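You operate a simulated robot arm through the tools that you are given. There is no shell and no other tool. Be economical: measure what you need, move in short steps, check, and stop when the job is done.

Carry out the task below with a simulated robot arm. There is one attempt and no reset: what you move stays moved.

TASK
Put the brown window from the top of the low table on the black drive belt there.

Only the result counts: the job must be done as asked and must still hold three seconds after the hand-in. Knocking over, shifting, dropping, spilling or breaking anything else fails it.

THE ROBOT
A 7-joint arm with a two-finger parallel gripper, fixed in place. Base frame: the origin is at the foot of the arm, x ahead of it, y to its left, z up; the work surface is at about z = 0. Lengths are in mm, angles in degrees, forces in N, time in s.
With the tool pointing down near the work surface it reaches from about 220 to 580 mm from the base axis. Its first joint turns from -66.0 to 66.0 degrees. Payload 2.5 kg.
The TCP is the grasp point between the finger pads, 23 mm short of the fingertips. In the tool frame z runs along the fingers and y along their closing line. Largest opening 94 mm; finger width 38, thickness 10; the body of the gripper, 54 by 96 mm, starts 39 mm behind the TCP.
Orientation is told as [roll, pitch, yaw] about the base's x, y, z axes, in that order, counted from this pose: with the fingers straight down and closing along the base's y, the tool's x points along the base's -x, its y along +y and its z along -z.

THE INTERFACE
- The arm moves only by the tool nudge_tool. Its argument "rows" is a list of rows, each an object (a shift or turn left out is 0, a gripper value left out holds the last) with "xyz": the shift along the base's x, y, z in units of 20 mm (1.0 is 20 mm), a list of three; "turn": the turn, a rotation vector about the base's x, y, z in units of 8 degrees (1.0 is 8 degrees), a list of three; "gripper": the opening in per cent of the stroke, from 0 (shut) to 100 (fully open). In form: [{"xyz": [tx, ty, tz], "turn": [rx, ry, rz], "gripper": gripper}, ...]. A call has 1 to 8 rows; each row shifts and turns the commanded pose from where the row before left it. A call with a number of a shift or a turn outside -1 to 1 is refused whole. Each row takes 0.2 s and may step no farther than 50 mm and 8.6 degrees from the row before; otherwise, or with a gripper value out of range, the whole call is refused. A pose out of reach is approached as far as the arm can. The call stops where the force on the tool passes 40 N (or 10 N more than at its start, if that is more) or the arm is blocked; 0.2 s more then pass. Each finger travels about 108 mm/s and halts on what it meets, pressing with about 37 N; the grip force reading is that of the motor and also rises with nothing between the fingers. The clock runs only during rows and for 0.2 s after the last one: add rows that do not move to give the fingers time. The reply holds the time, the measured pose of the TCP, the force on the tool along the base axes, the opening and the grip force, in the units named above and with some noise, and new pictures: "views" is both (left out), scene, wrist or none.
- Cameras (640 x 400 px; columns grow to the right, rows downward): "scene" is fixed at [110.1, -401.2, 548.1]; the picture's right is [0.89, -0.46, 0.00], its down [-0.25, -0.48, -0.84] and it looks along [0.39, 0.75, -0.54] (base axes); focal length 336 px, centre (320, 200). "wrist" rides on the gripper at [-39, 0, -44] in the tool frame; the picture's right is [0.00, -1.00, 0.00], its down [0.97, 0.00, -0.24] and it looks along [0.24, 0.00, 0.97] (tool axes); focal length 218 px, centre (320, 200). There is no depth. A picture from a camera that has moved, and an enlarged one, comes with that camera's place and axes in the base frame and with its lens.
- close_up(camera, box): a new picture of the part [left, top, right, bottom] of that camera's present view, enlarged. The clock stands still meanwhile.
- finish_job(): hands the job in; it is judged then, once.

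Go step by step. Nothing tells you positions but the pictures and the camera data: compare them with the known pose of the tool, close in by small moves and look again before you grip or let go. The budget is 90 turns and 150 pictures, counting those below and the enlarged ones. Unless the task says otherwise, let go and move clear before handing in, and close with one line.

The tools are called after ">>>" as a command line: name --argument value ..., lists and objects as JSON in quotes. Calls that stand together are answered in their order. nudge_tool: Moves the arm, as the interface text tells. Its arguments: {"type":"object","properties":{"rows":{"type":"array"},"views":{"type":"string","enum":["both","scene","wrist","none"]}},"required":["rows"]} The other tools are called the same way: close_up (camera, box) takes an enlarged picture of a part of a camera's view; finish_job () hands the job in.

At the start:

```text
time: 0.0
position: [390.9, 45.3, 265.1]
tool_rot: [0.0, -0.1, -0.1]
ft_force: [-0.7, 0.1, -1.1]
opening: 94.2
finger_force: 0.1
```

scene: 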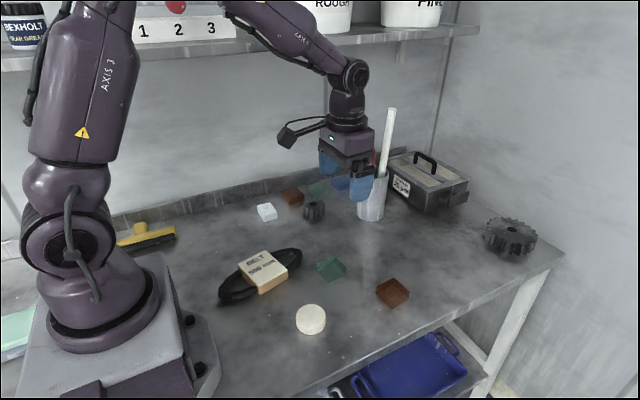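
wrist: 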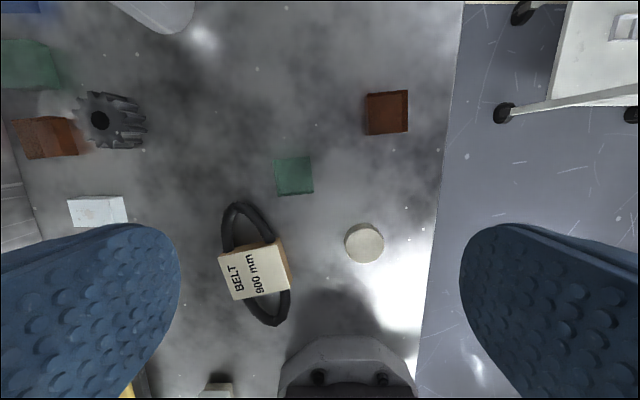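

I see two brown pieces on the surface (near the front edge and back by the gear), plus the belt with a card sleeve. I'll enlarge the views to tell them apart.

>>> close_up --camera "scene" --box '[200, 150, 440, 330]'

>>> close_up --camera "scene" --box '[240, 160, 360, 235]'

>>> close_up --camera "wrist" --box '[0, 20, 200, 240]'

>>> close_up --camera "wrist" --box '[200, 60, 440, 340]'

```text
2.22 times, centred on (320, 240) of scene
camera zoom: at [110.1, -401.2, 548.1], right [0.89, -0.46, 0.0], down [-0.25, -0.48, -0.84], along [0.39, 0.75, -0.54], focal length 746 px, centre (320, 111)
```

zoom: 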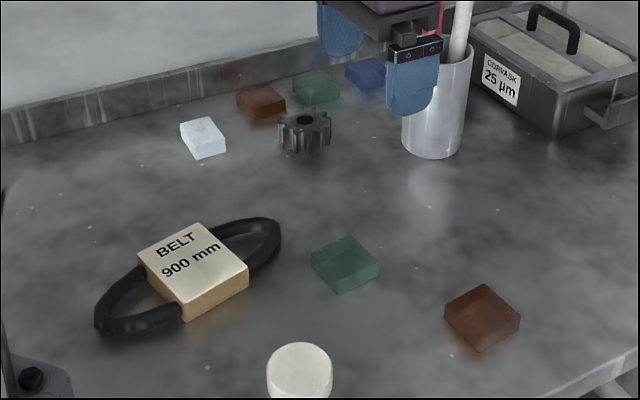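

```text
5.33 times, centred on (300, 198) of scene
camera zoom: at [110.1, -401.2, 548.1], right [0.89, -0.46, 0.0], down [-0.25, -0.48, -0.84], along [0.39, 0.75, -0.54], focal length 1791 px, centre (427, 213)
```

zoom: 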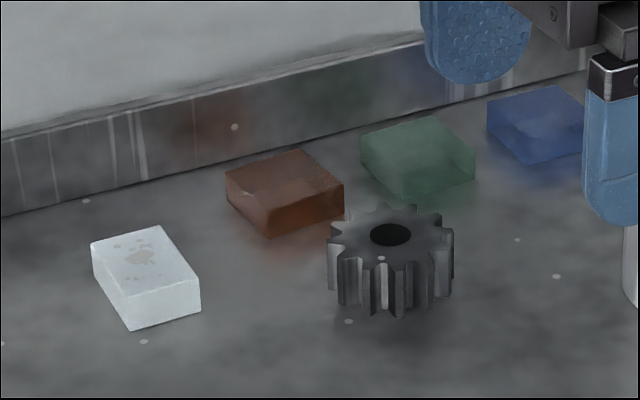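

```text
1.82 times, centred on (100, 130) of wrist
camera zoom: at [429.7, 43.7, 309.3], right [0.0, -1.0, 0.0], down [-0.97, 0.0, 0.24], along [-0.24, 0.0, -0.97], focal length 397 px, centre (720, 327)
```

zoom: 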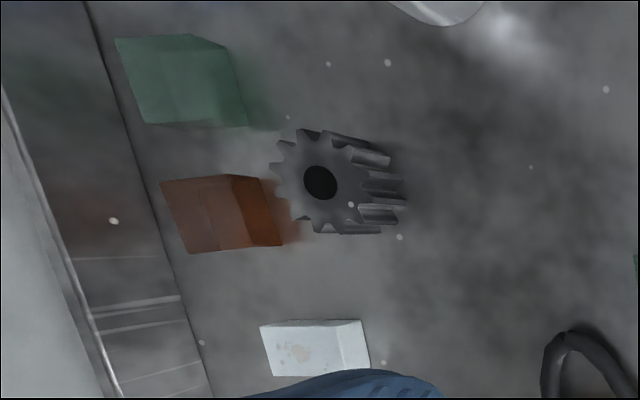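

```text
1.43 times, centred on (320, 200) of wrist
camera zoom: at [429.7, 43.7, 309.3], right [0.0, -1.0, 0.0], down [-0.97, 0.0, 0.24], along [-0.24, 0.0, -0.97], focal length 312 px, centre (320, 200)
```

zoom: 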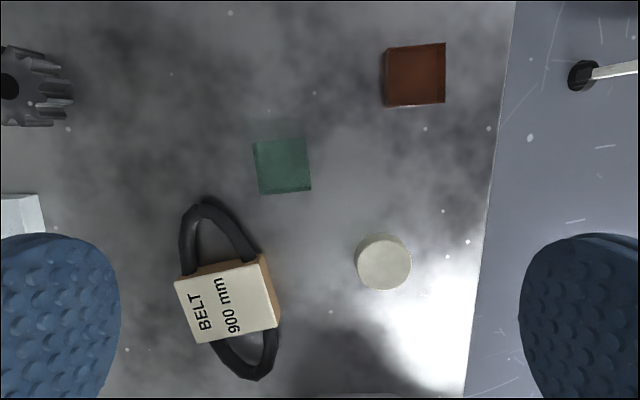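

Two brown pieces sit on the same surface; the rear one (~[440,409]) looks beyond reach. I'll look closer at both, the belt, and what lies beneath the bench.

>>> close_up --camera "scene" --box '[360, 265, 424, 315]'

>>> close_up --camera "wrist" --box '[350, 75, 430, 145]'

>>> close_up --camera "scene" --box '[205, 235, 315, 310]'

>>> close_up --camera "scene" --box '[320, 290, 520, 400]'

>>> close_up --camera "wrist" --box '[200, 190, 310, 340]'

```text
8.00 times, centred on (392, 290) of scene
camera zoom: at [110.1, -401.2, 548.1], right [0.89, -0.46, 0.0], down [-0.25, -0.48, -0.84], along [0.39, 0.75, -0.54], focal length 2687 px, centre (-256, -520)
```

zoom: 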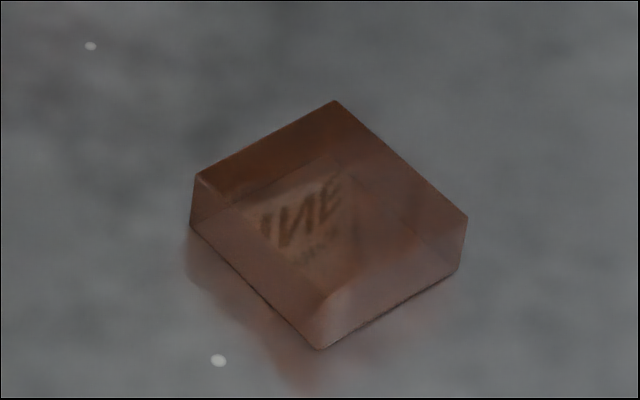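

```text
5.71 times, centred on (390, 110) of wrist
camera zoom: at [429.7, 43.7, 309.3], right [0.0, -1.0, 0.0], down [-0.97, 0.0, 0.24], along [-0.24, 0.0, -0.97], focal length 1247 px, centre (-80, 714)
```

zoom: 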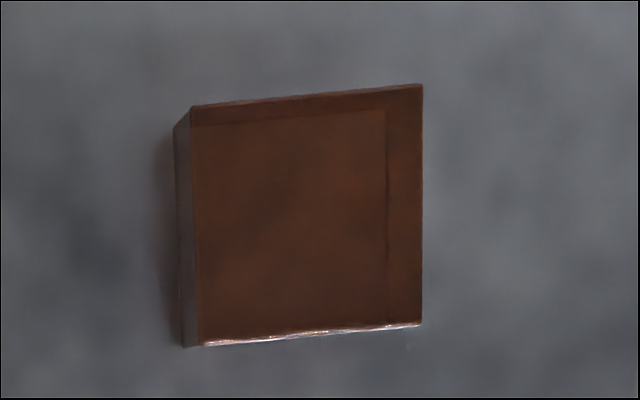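

```text
5.33 times, centred on (260, 272) of scene
camera zoom: at [110.1, -401.2, 548.1], right [0.89, -0.46, 0.0], down [-0.25, -0.48, -0.84], along [0.39, 0.75, -0.54], focal length 1791 px, centre (640, -187)
```

zoom: 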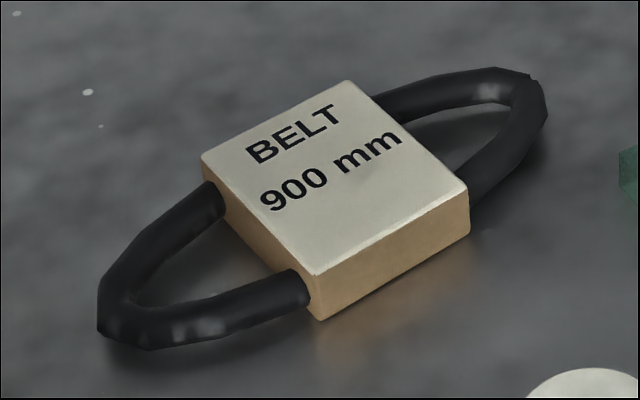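

```text
3.20 times, centred on (420, 345) of scene
camera zoom: at [110.1, -401.2, 548.1], right [0.89, -0.46, 0.0], down [-0.25, -0.48, -0.84], along [0.39, 0.75, -0.54], focal length 1075 px, centre (0, -264)
```

zoom: 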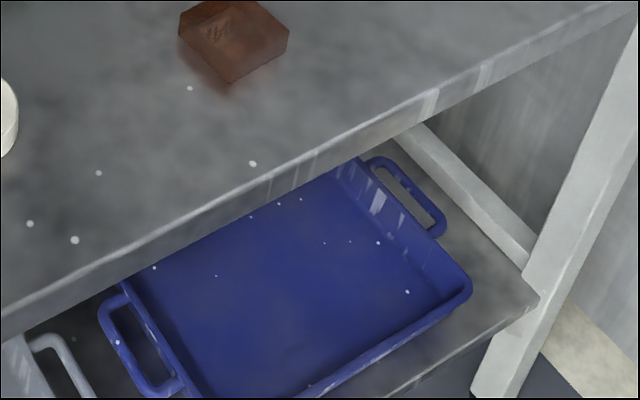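

```text
2.67 times, centred on (255, 265) of wrist
camera zoom: at [429.7, 43.7, 309.3], right [0.0, -1.0, 0.0], down [-0.97, 0.0, 0.24], along [-0.24, 0.0, -0.97], focal length 582 px, centre (493, 27)
```

zoom: 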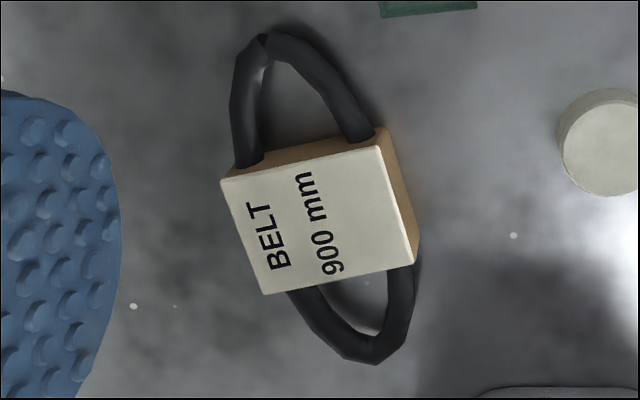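

The rear row (white/brown/green/blue) looks like polishing bars; the front brown block, a see-through glass of about 50x50x17 mm at roughly [470,-42] turned about +5.6°, is the window. The belt with its label block is centred near [247,140], top at z≈21. I move above the window first.

>>> nudge_tool --rows '[{"xyz": [0.789, -0.871, -0.5], "turn": [0, 0, 0.7], "gripper": 100}, {"xyz": [0.789, -0.871, -1]}, {"xyz": [0.789, -0.871, -1]}, {"xyz": [0.789, -0.871, -1]}, {"xyz": [0.789, -0.871, -1]}, {"xyz": [0, 0, -1]}, {"xyz": [0, 0, -1]}]'

```text
time: 1.6
position: [471.8, -42.5, 135.8]
tool_rot: [0.1, -0.1, 5.5]
ft_force: [0.4, -0.3, -0.9]
opening: 94.2
finger_force: 0.0
camera wrist: at [509.4, -40.2, 179.8], right [0.1, -1.0, 0.0], down [-0.97, -0.09, 0.24], along [-0.24, -0.02, -0.97], focal length 218 px, centre (320, 200)
```

scene: 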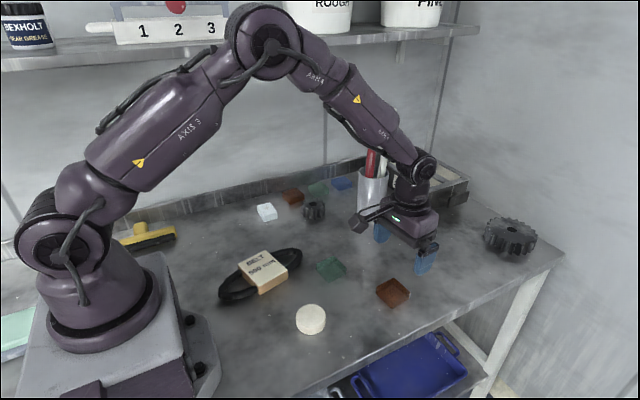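
wrist: 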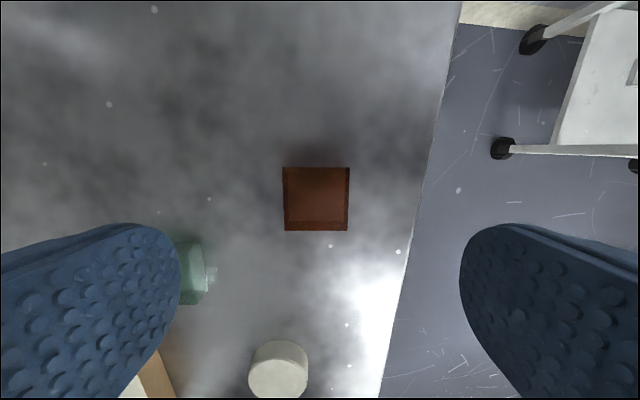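

The window is centred and square to the fingers (I read its centre as [469.7,-41]). I make a small correction and descend in part, then look.

>>> nudge_tool --rows '[{"xyz": [-0.1, 0.07, -1]}, {"xyz": [0, 0, -1]}, {"xyz": [0, 0, -1]}, {"xyz": [0, 0, -1]}, {"xyz": [0, 0, -0.5]}, {"xyz": [0, 0, 0]}]'

```text
time: 3.0
position: [467.8, -40.7, 45.0]
tool_rot: [0.0, 0.0, 5.7]
ft_force: [-0.1, -1.0, -1.0]
opening: 94.1
finger_force: 0.0
camera wrist: at [506.5, -38.0, 89.0], right [0.1, -1.0, 0.0], down [-0.97, -0.09, 0.24], along [-0.24, -0.02, -0.97], focal length 218 px, centre (320, 200)
```

scene: 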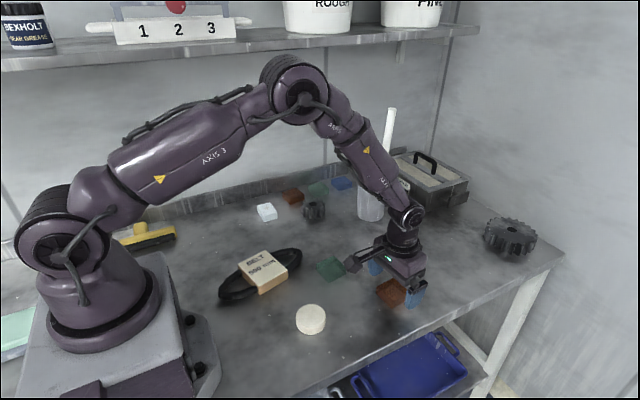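
wrist: 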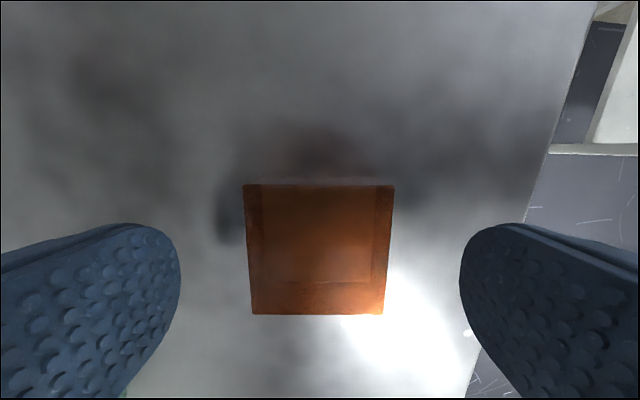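

Centred between the fingers. I lower to about z=26 and close.

>>> nudge_tool --rows '[{"xyz": [0.08, 0, -0.5]}, {"xyz": [0, 0, -0.48]}, {"xyz": [0, 0, 0]}, {"gripper": 30}, {"gripper": 30}, {"gripper": 30}]'

```text
time: 4.4
position: [470.2, -41.6, 25.1]
tool_rot: [0.0, 0.0, 5.7]
ft_force: [-0.3, -0.2, -0.3]
opening: 49.4
finger_force: 37.1
camera wrist: at [508.7, -38.4, 68.7], right [0.1, -1.0, 0.0], down [-0.97, -0.09, 0.24], along [-0.24, -0.02, -0.97], focal length 218 px, centre (320, 200)
```

scene: 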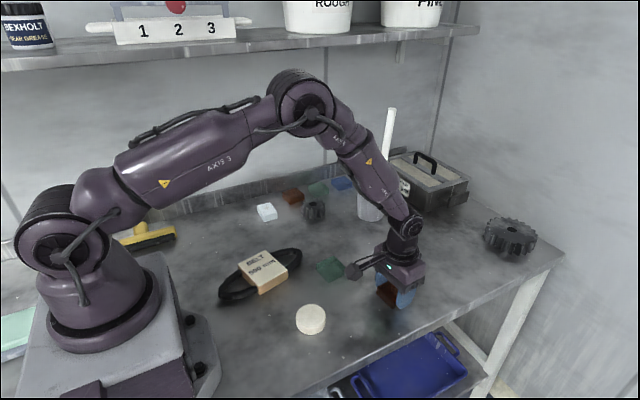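
wrist: 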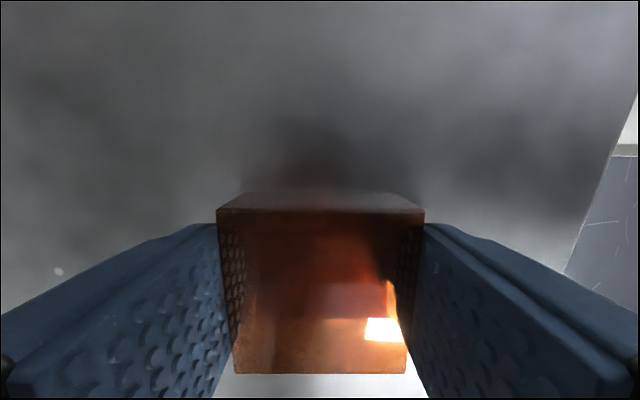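

Gripped firmly (49.4 mm). I lift to about z=125 and carry toward the belt.

>>> nudge_tool --rows '[{"xyz": [0, 0, 0.5]}, {"xyz": [0, 0, 1]}, {"xyz": [0, 0, 1]}, {"xyz": [0, 0, 1]}, {"xyz": [0, 0, 1]}, {"xyz": [0, 0, 0.5]}, {"xyz": [0, 0, 0]}]' --views "scene"

>>> nudge_tool --rows '[{"xyz": [-0.5, 0.4, 0]}, {"xyz": [-0.9, 0.72, 0]}, {"xyz": [-0.9, 0.72, 0]}, {"xyz": [-0.9, 0.72, 0]}, {"xyz": [-0.9, 0.72, 0]}, {"xyz": [-0.9, 0.72, 0]}, {"xyz": [-0.5, 0.4, 0]}]' --views "none"

>>> nudge_tool --rows '[{"xyz": [-0.5, 0.45, 0], "turn": [0, 0, 0.3]}, {"xyz": [-0.9, 0.78, 0], "turn": [0, 0, 0.3]}, {"xyz": [-0.9, 0.78, 0], "turn": [0, 0, 0.3]}, {"xyz": [-0.9, 0.78, 0]}, {"xyz": [-0.9, 0.78, 0]}, {"xyz": [-0.9, 0.78, 0]}, {"xyz": [-0.5, 0.3, 0]}, {"xyz": [0, 0, 0]}]'

```text
time: 6.0
position: [468.2, -41.1, 126.7]
tool_rot: [0.0, -0.1, 5.6]
ft_force: [-0.5, -0.2, -1.2]
opening: 49.3
finger_force: 36.8
```

scene: 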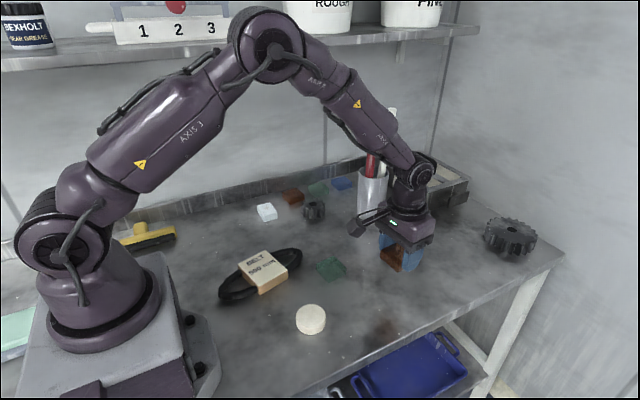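

```text
time: 7.6
position: [359.4, 47.1, 125.7]
tool_rot: [0.0, 0.0, 5.5]
ft_force: [-0.9, -0.3, -0.9]
opening: 49.6
finger_force: 37.1
```

```text
time: 9.4
position: [248.8, 140.6, 124.9]
tool_rot: [0.0, 0.0, 12.7]
ft_force: [0.1, 0.3, -1.1]
opening: 49.4
finger_force: 37.2
camera wrist: at [286.3, 147.7, 169.1], right [0.22, -0.98, 0.0], down [-0.95, -0.21, 0.24], along [-0.23, -0.05, -0.97], focal length 218 px, centre (320, 200)
```

scene: 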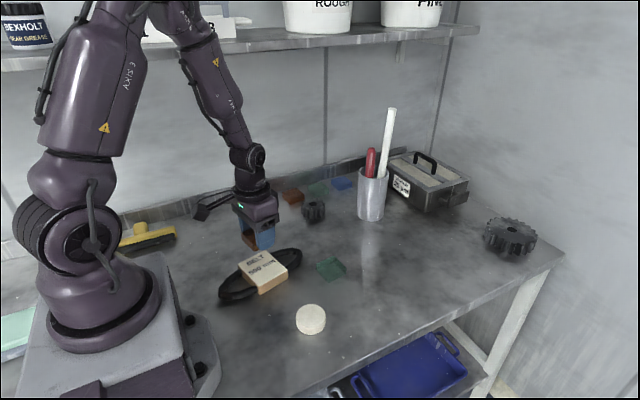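
wrist: 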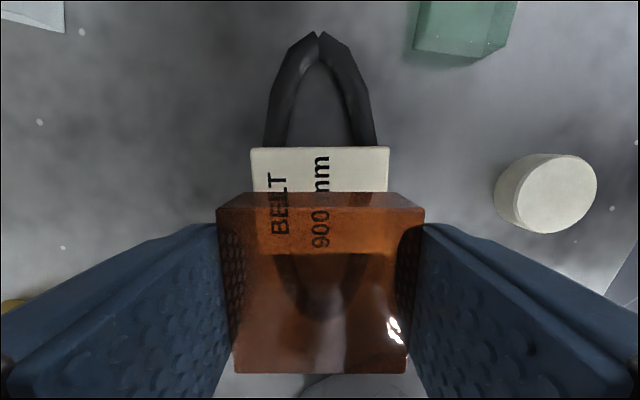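

The window is over the belt's label block and aligned with it. I descend to just above and check.

>>> nudge_tool --rows '[{"xyz": [0, 0, -0.5]}, {"xyz": [0, 0, -1]}, {"xyz": [0, 0, -1]}, {"xyz": [0, 0, -0.7]}, {"xyz": [0, 0, 0]}]'

>>> close_up --camera "scene" --box '[205, 215, 315, 305]'

```text
time: 10.6
position: [249.5, 141.6, 61.1]
tool_rot: [0.0, -0.1, 12.9]
ft_force: [0.1, 0.0, -0.8]
opening: 49.3
finger_force: 37.2
camera wrist: at [286.7, 148.3, 105.9], right [0.22, -0.98, 0.0], down [-0.95, -0.21, 0.24], along [-0.23, -0.05, -0.97], focal length 218 px, centre (320, 200)
```

scene: 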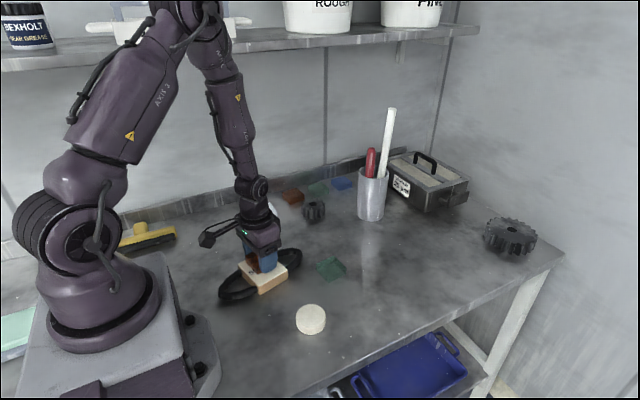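
wrist: 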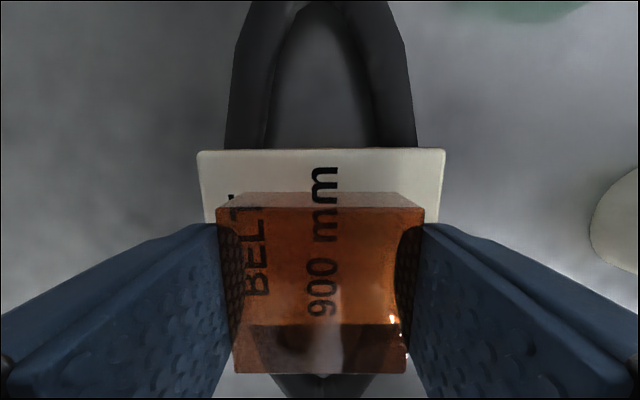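

```text
4.44 times, centred on (260, 260) of scene
camera zoom: at [110.1, -401.2, 548.2], right [0.89, -0.46, 0.0], down [-0.25, -0.48, -0.84], along [0.39, 0.75, -0.54], focal length 1493 px, centre (587, -67)
```

zoom: 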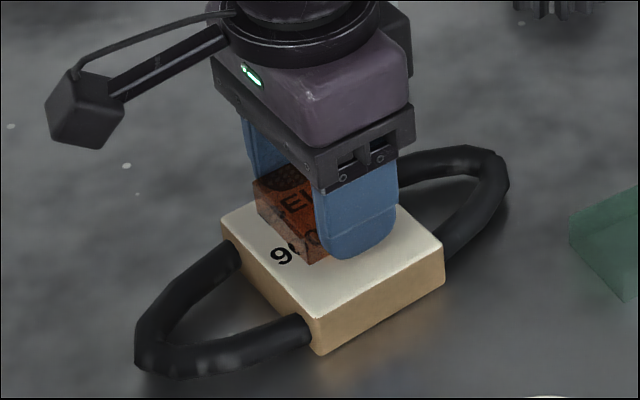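

Well centred. I lower gently in small steps and watch the force.

>>> nudge_tool --rows '[{"xyz": [0, 0, -0.2]}, {"xyz": [0, 0, -0.2]}, {"xyz": [0, 0, 0]}]' --views "none"

>>> nudge_tool --rows '[{"xyz": [0, 0, -0.1]}, {"xyz": [0, 0, 0]}]' --views "none"

>>> nudge_tool --rows '[{"xyz": [0, 0, -0.07]}, {"xyz": [0, 0, 0]}]' --views "both"

```text
time: 11.4
position: [249.5, 139.0, 55.1]
tool_rot: [0.0, -0.1, 12.8]
ft_force: [-0.2, -0.1, -0.8]
opening: 49.6
finger_force: 36.8
```

```text
time: 12.0
position: [250.6, 139.5, 53.6]
tool_rot: [0.0, 0.0, 12.7]
ft_force: [-4.0, -1.8, 21.9]
opening: 49.4
finger_force: 37.0
```

```text
time: 12.6
position: [250.4, 140.5, 51.5]
tool_rot: [0.0, -0.1, 12.7]
ft_force: [-3.9, -9.0, 37.2]
opening: 49.4
finger_force: 36.8
camera wrist: at [288.0, 147.7, 95.0], right [0.22, -0.98, 0.0], down [-0.95, -0.21, 0.24], along [-0.23, -0.05, -0.97], focal length 218 px, centre (320, 200)
```

scene: 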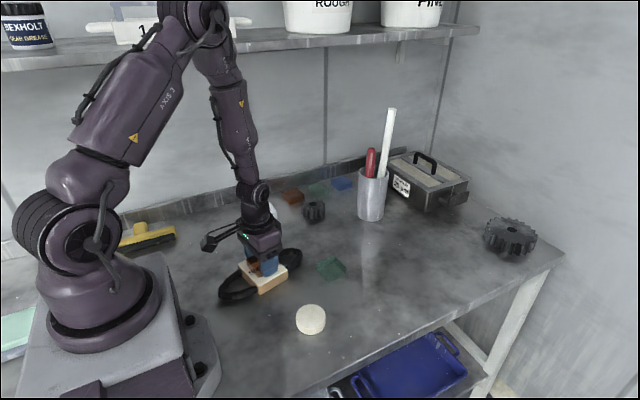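
wrist: 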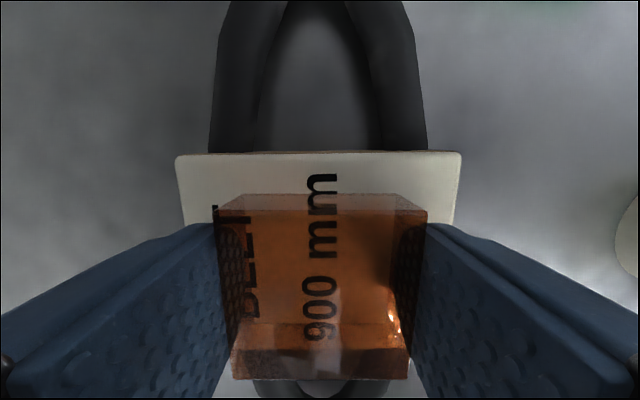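

Contact is made on the label block. I ease off the pressure by about 2 mm, then open slowly.

>>> nudge_tool --rows '[{"xyz": [0, 0, 0.09]}, {"xyz": [0, 0, 0]}]' --views "none"

>>> nudge_tool --rows '[{"gripper": 56}, {"gripper": 60}, {"gripper": 66}, {"gripper": 74}, {"gripper": 74}]' --views "wrist"

```text
time: 13.2
position: [250.1, 141.5, 51.4]
tool_rot: [-0.1, 0.0, 12.8]
ft_force: [-0.5, 0.4, -1.3]
opening: 49.6
finger_force: 36.7
```

```text
time: 14.4
position: [250.7, 139.6, 51.9]
tool_rot: [0.0, 0.0, 12.8]
ft_force: [-0.8, -0.5, 0.5]
opening: 69.7
finger_force: 0.1
camera wrist: at [287.6, 148.3, 96.3], right [0.22, -0.98, 0.0], down [-0.95, -0.21, 0.24], along [-0.23, -0.05, -0.97], focal length 218 px, centre (320, 200)
```

wrist: 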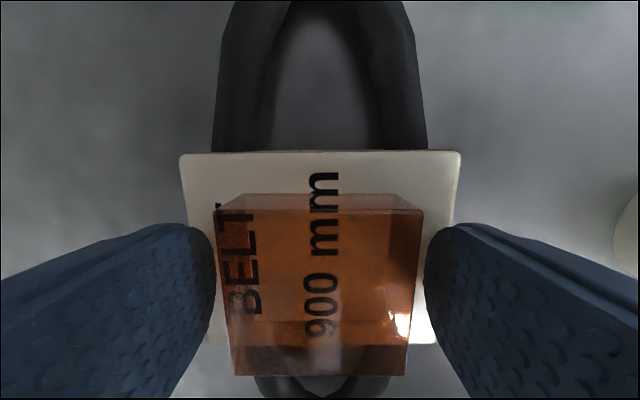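

The window rests on the label block, and the fingers are clear of it on both sides. I withdraw straight up and check.

>>> nudge_tool --rows '[{"xyz": [0, 0, 0.4], "gripper": 74}, {"xyz": [0, 0, 0.8]}, {"xyz": [0, 0, 1]}, {"xyz": [0, 0, 1]}, {"xyz": [0, 0, 1]}, {"xyz": [0, 0, 1]}, {"xyz": [0, 0, 1]}, {"xyz": [0, 0, 0]}]'

>>> close_up --camera "scene" --box '[205, 215, 315, 305]'

```text
time: 16.2
position: [251.1, 139.9, 176.9]
tool_rot: [0.0, 0.0, 12.8]
ft_force: [0.0, -0.6, 0.2]
opening: 69.7
finger_force: 0.2
camera wrist: at [287.7, 148.0, 220.1], right [0.22, -0.98, 0.0], down [-0.95, -0.21, 0.24], along [-0.23, -0.05, -0.97], focal length 218 px, centre (320, 200)
```

scene: 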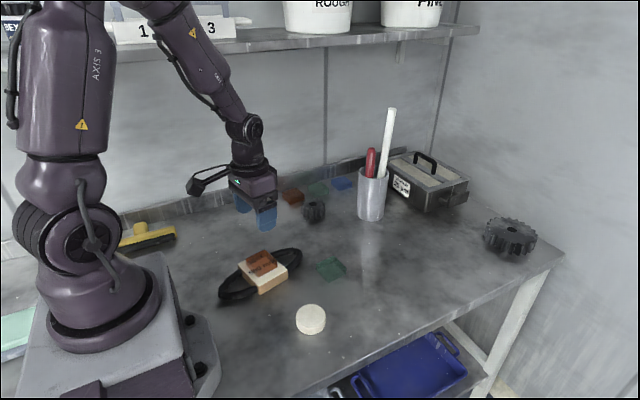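
wrist: 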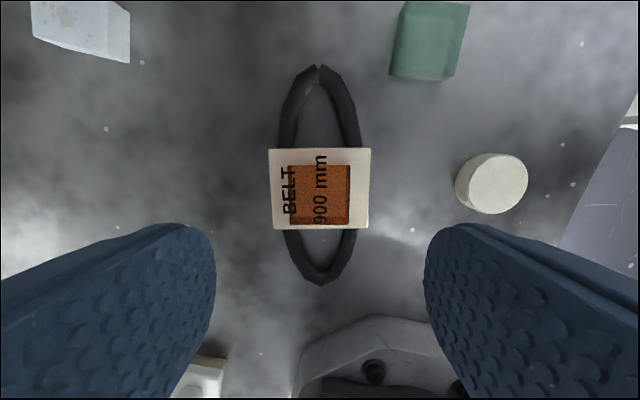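

```text
4.44 times, centred on (260, 260) of scene
camera zoom: at [110.1, -401.2, 548.1], right [0.89, -0.46, 0.0], down [-0.25, -0.48, -0.84], along [0.39, 0.75, -0.54], focal length 1493 px, centre (587, -67)
```

zoom: 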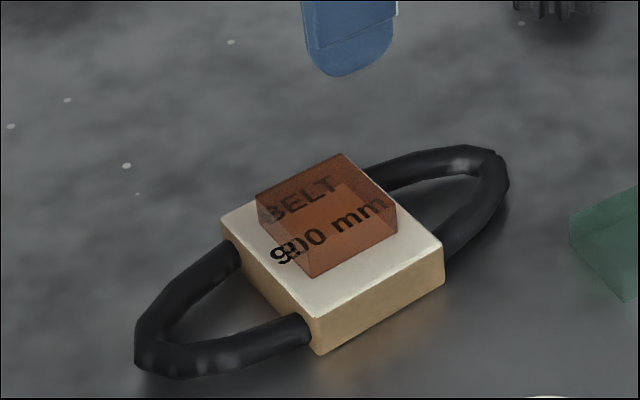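

The window lies flat and stable on the belt, the arm is clear, and nothing else has moved, so I hand it in.

>>> finish_job

```text
The job is handed in.
```

I put the brown window on the black drive belt and handed the job in. It lies flat on the belt's label block, and the last pictures show nothing else disturbed.
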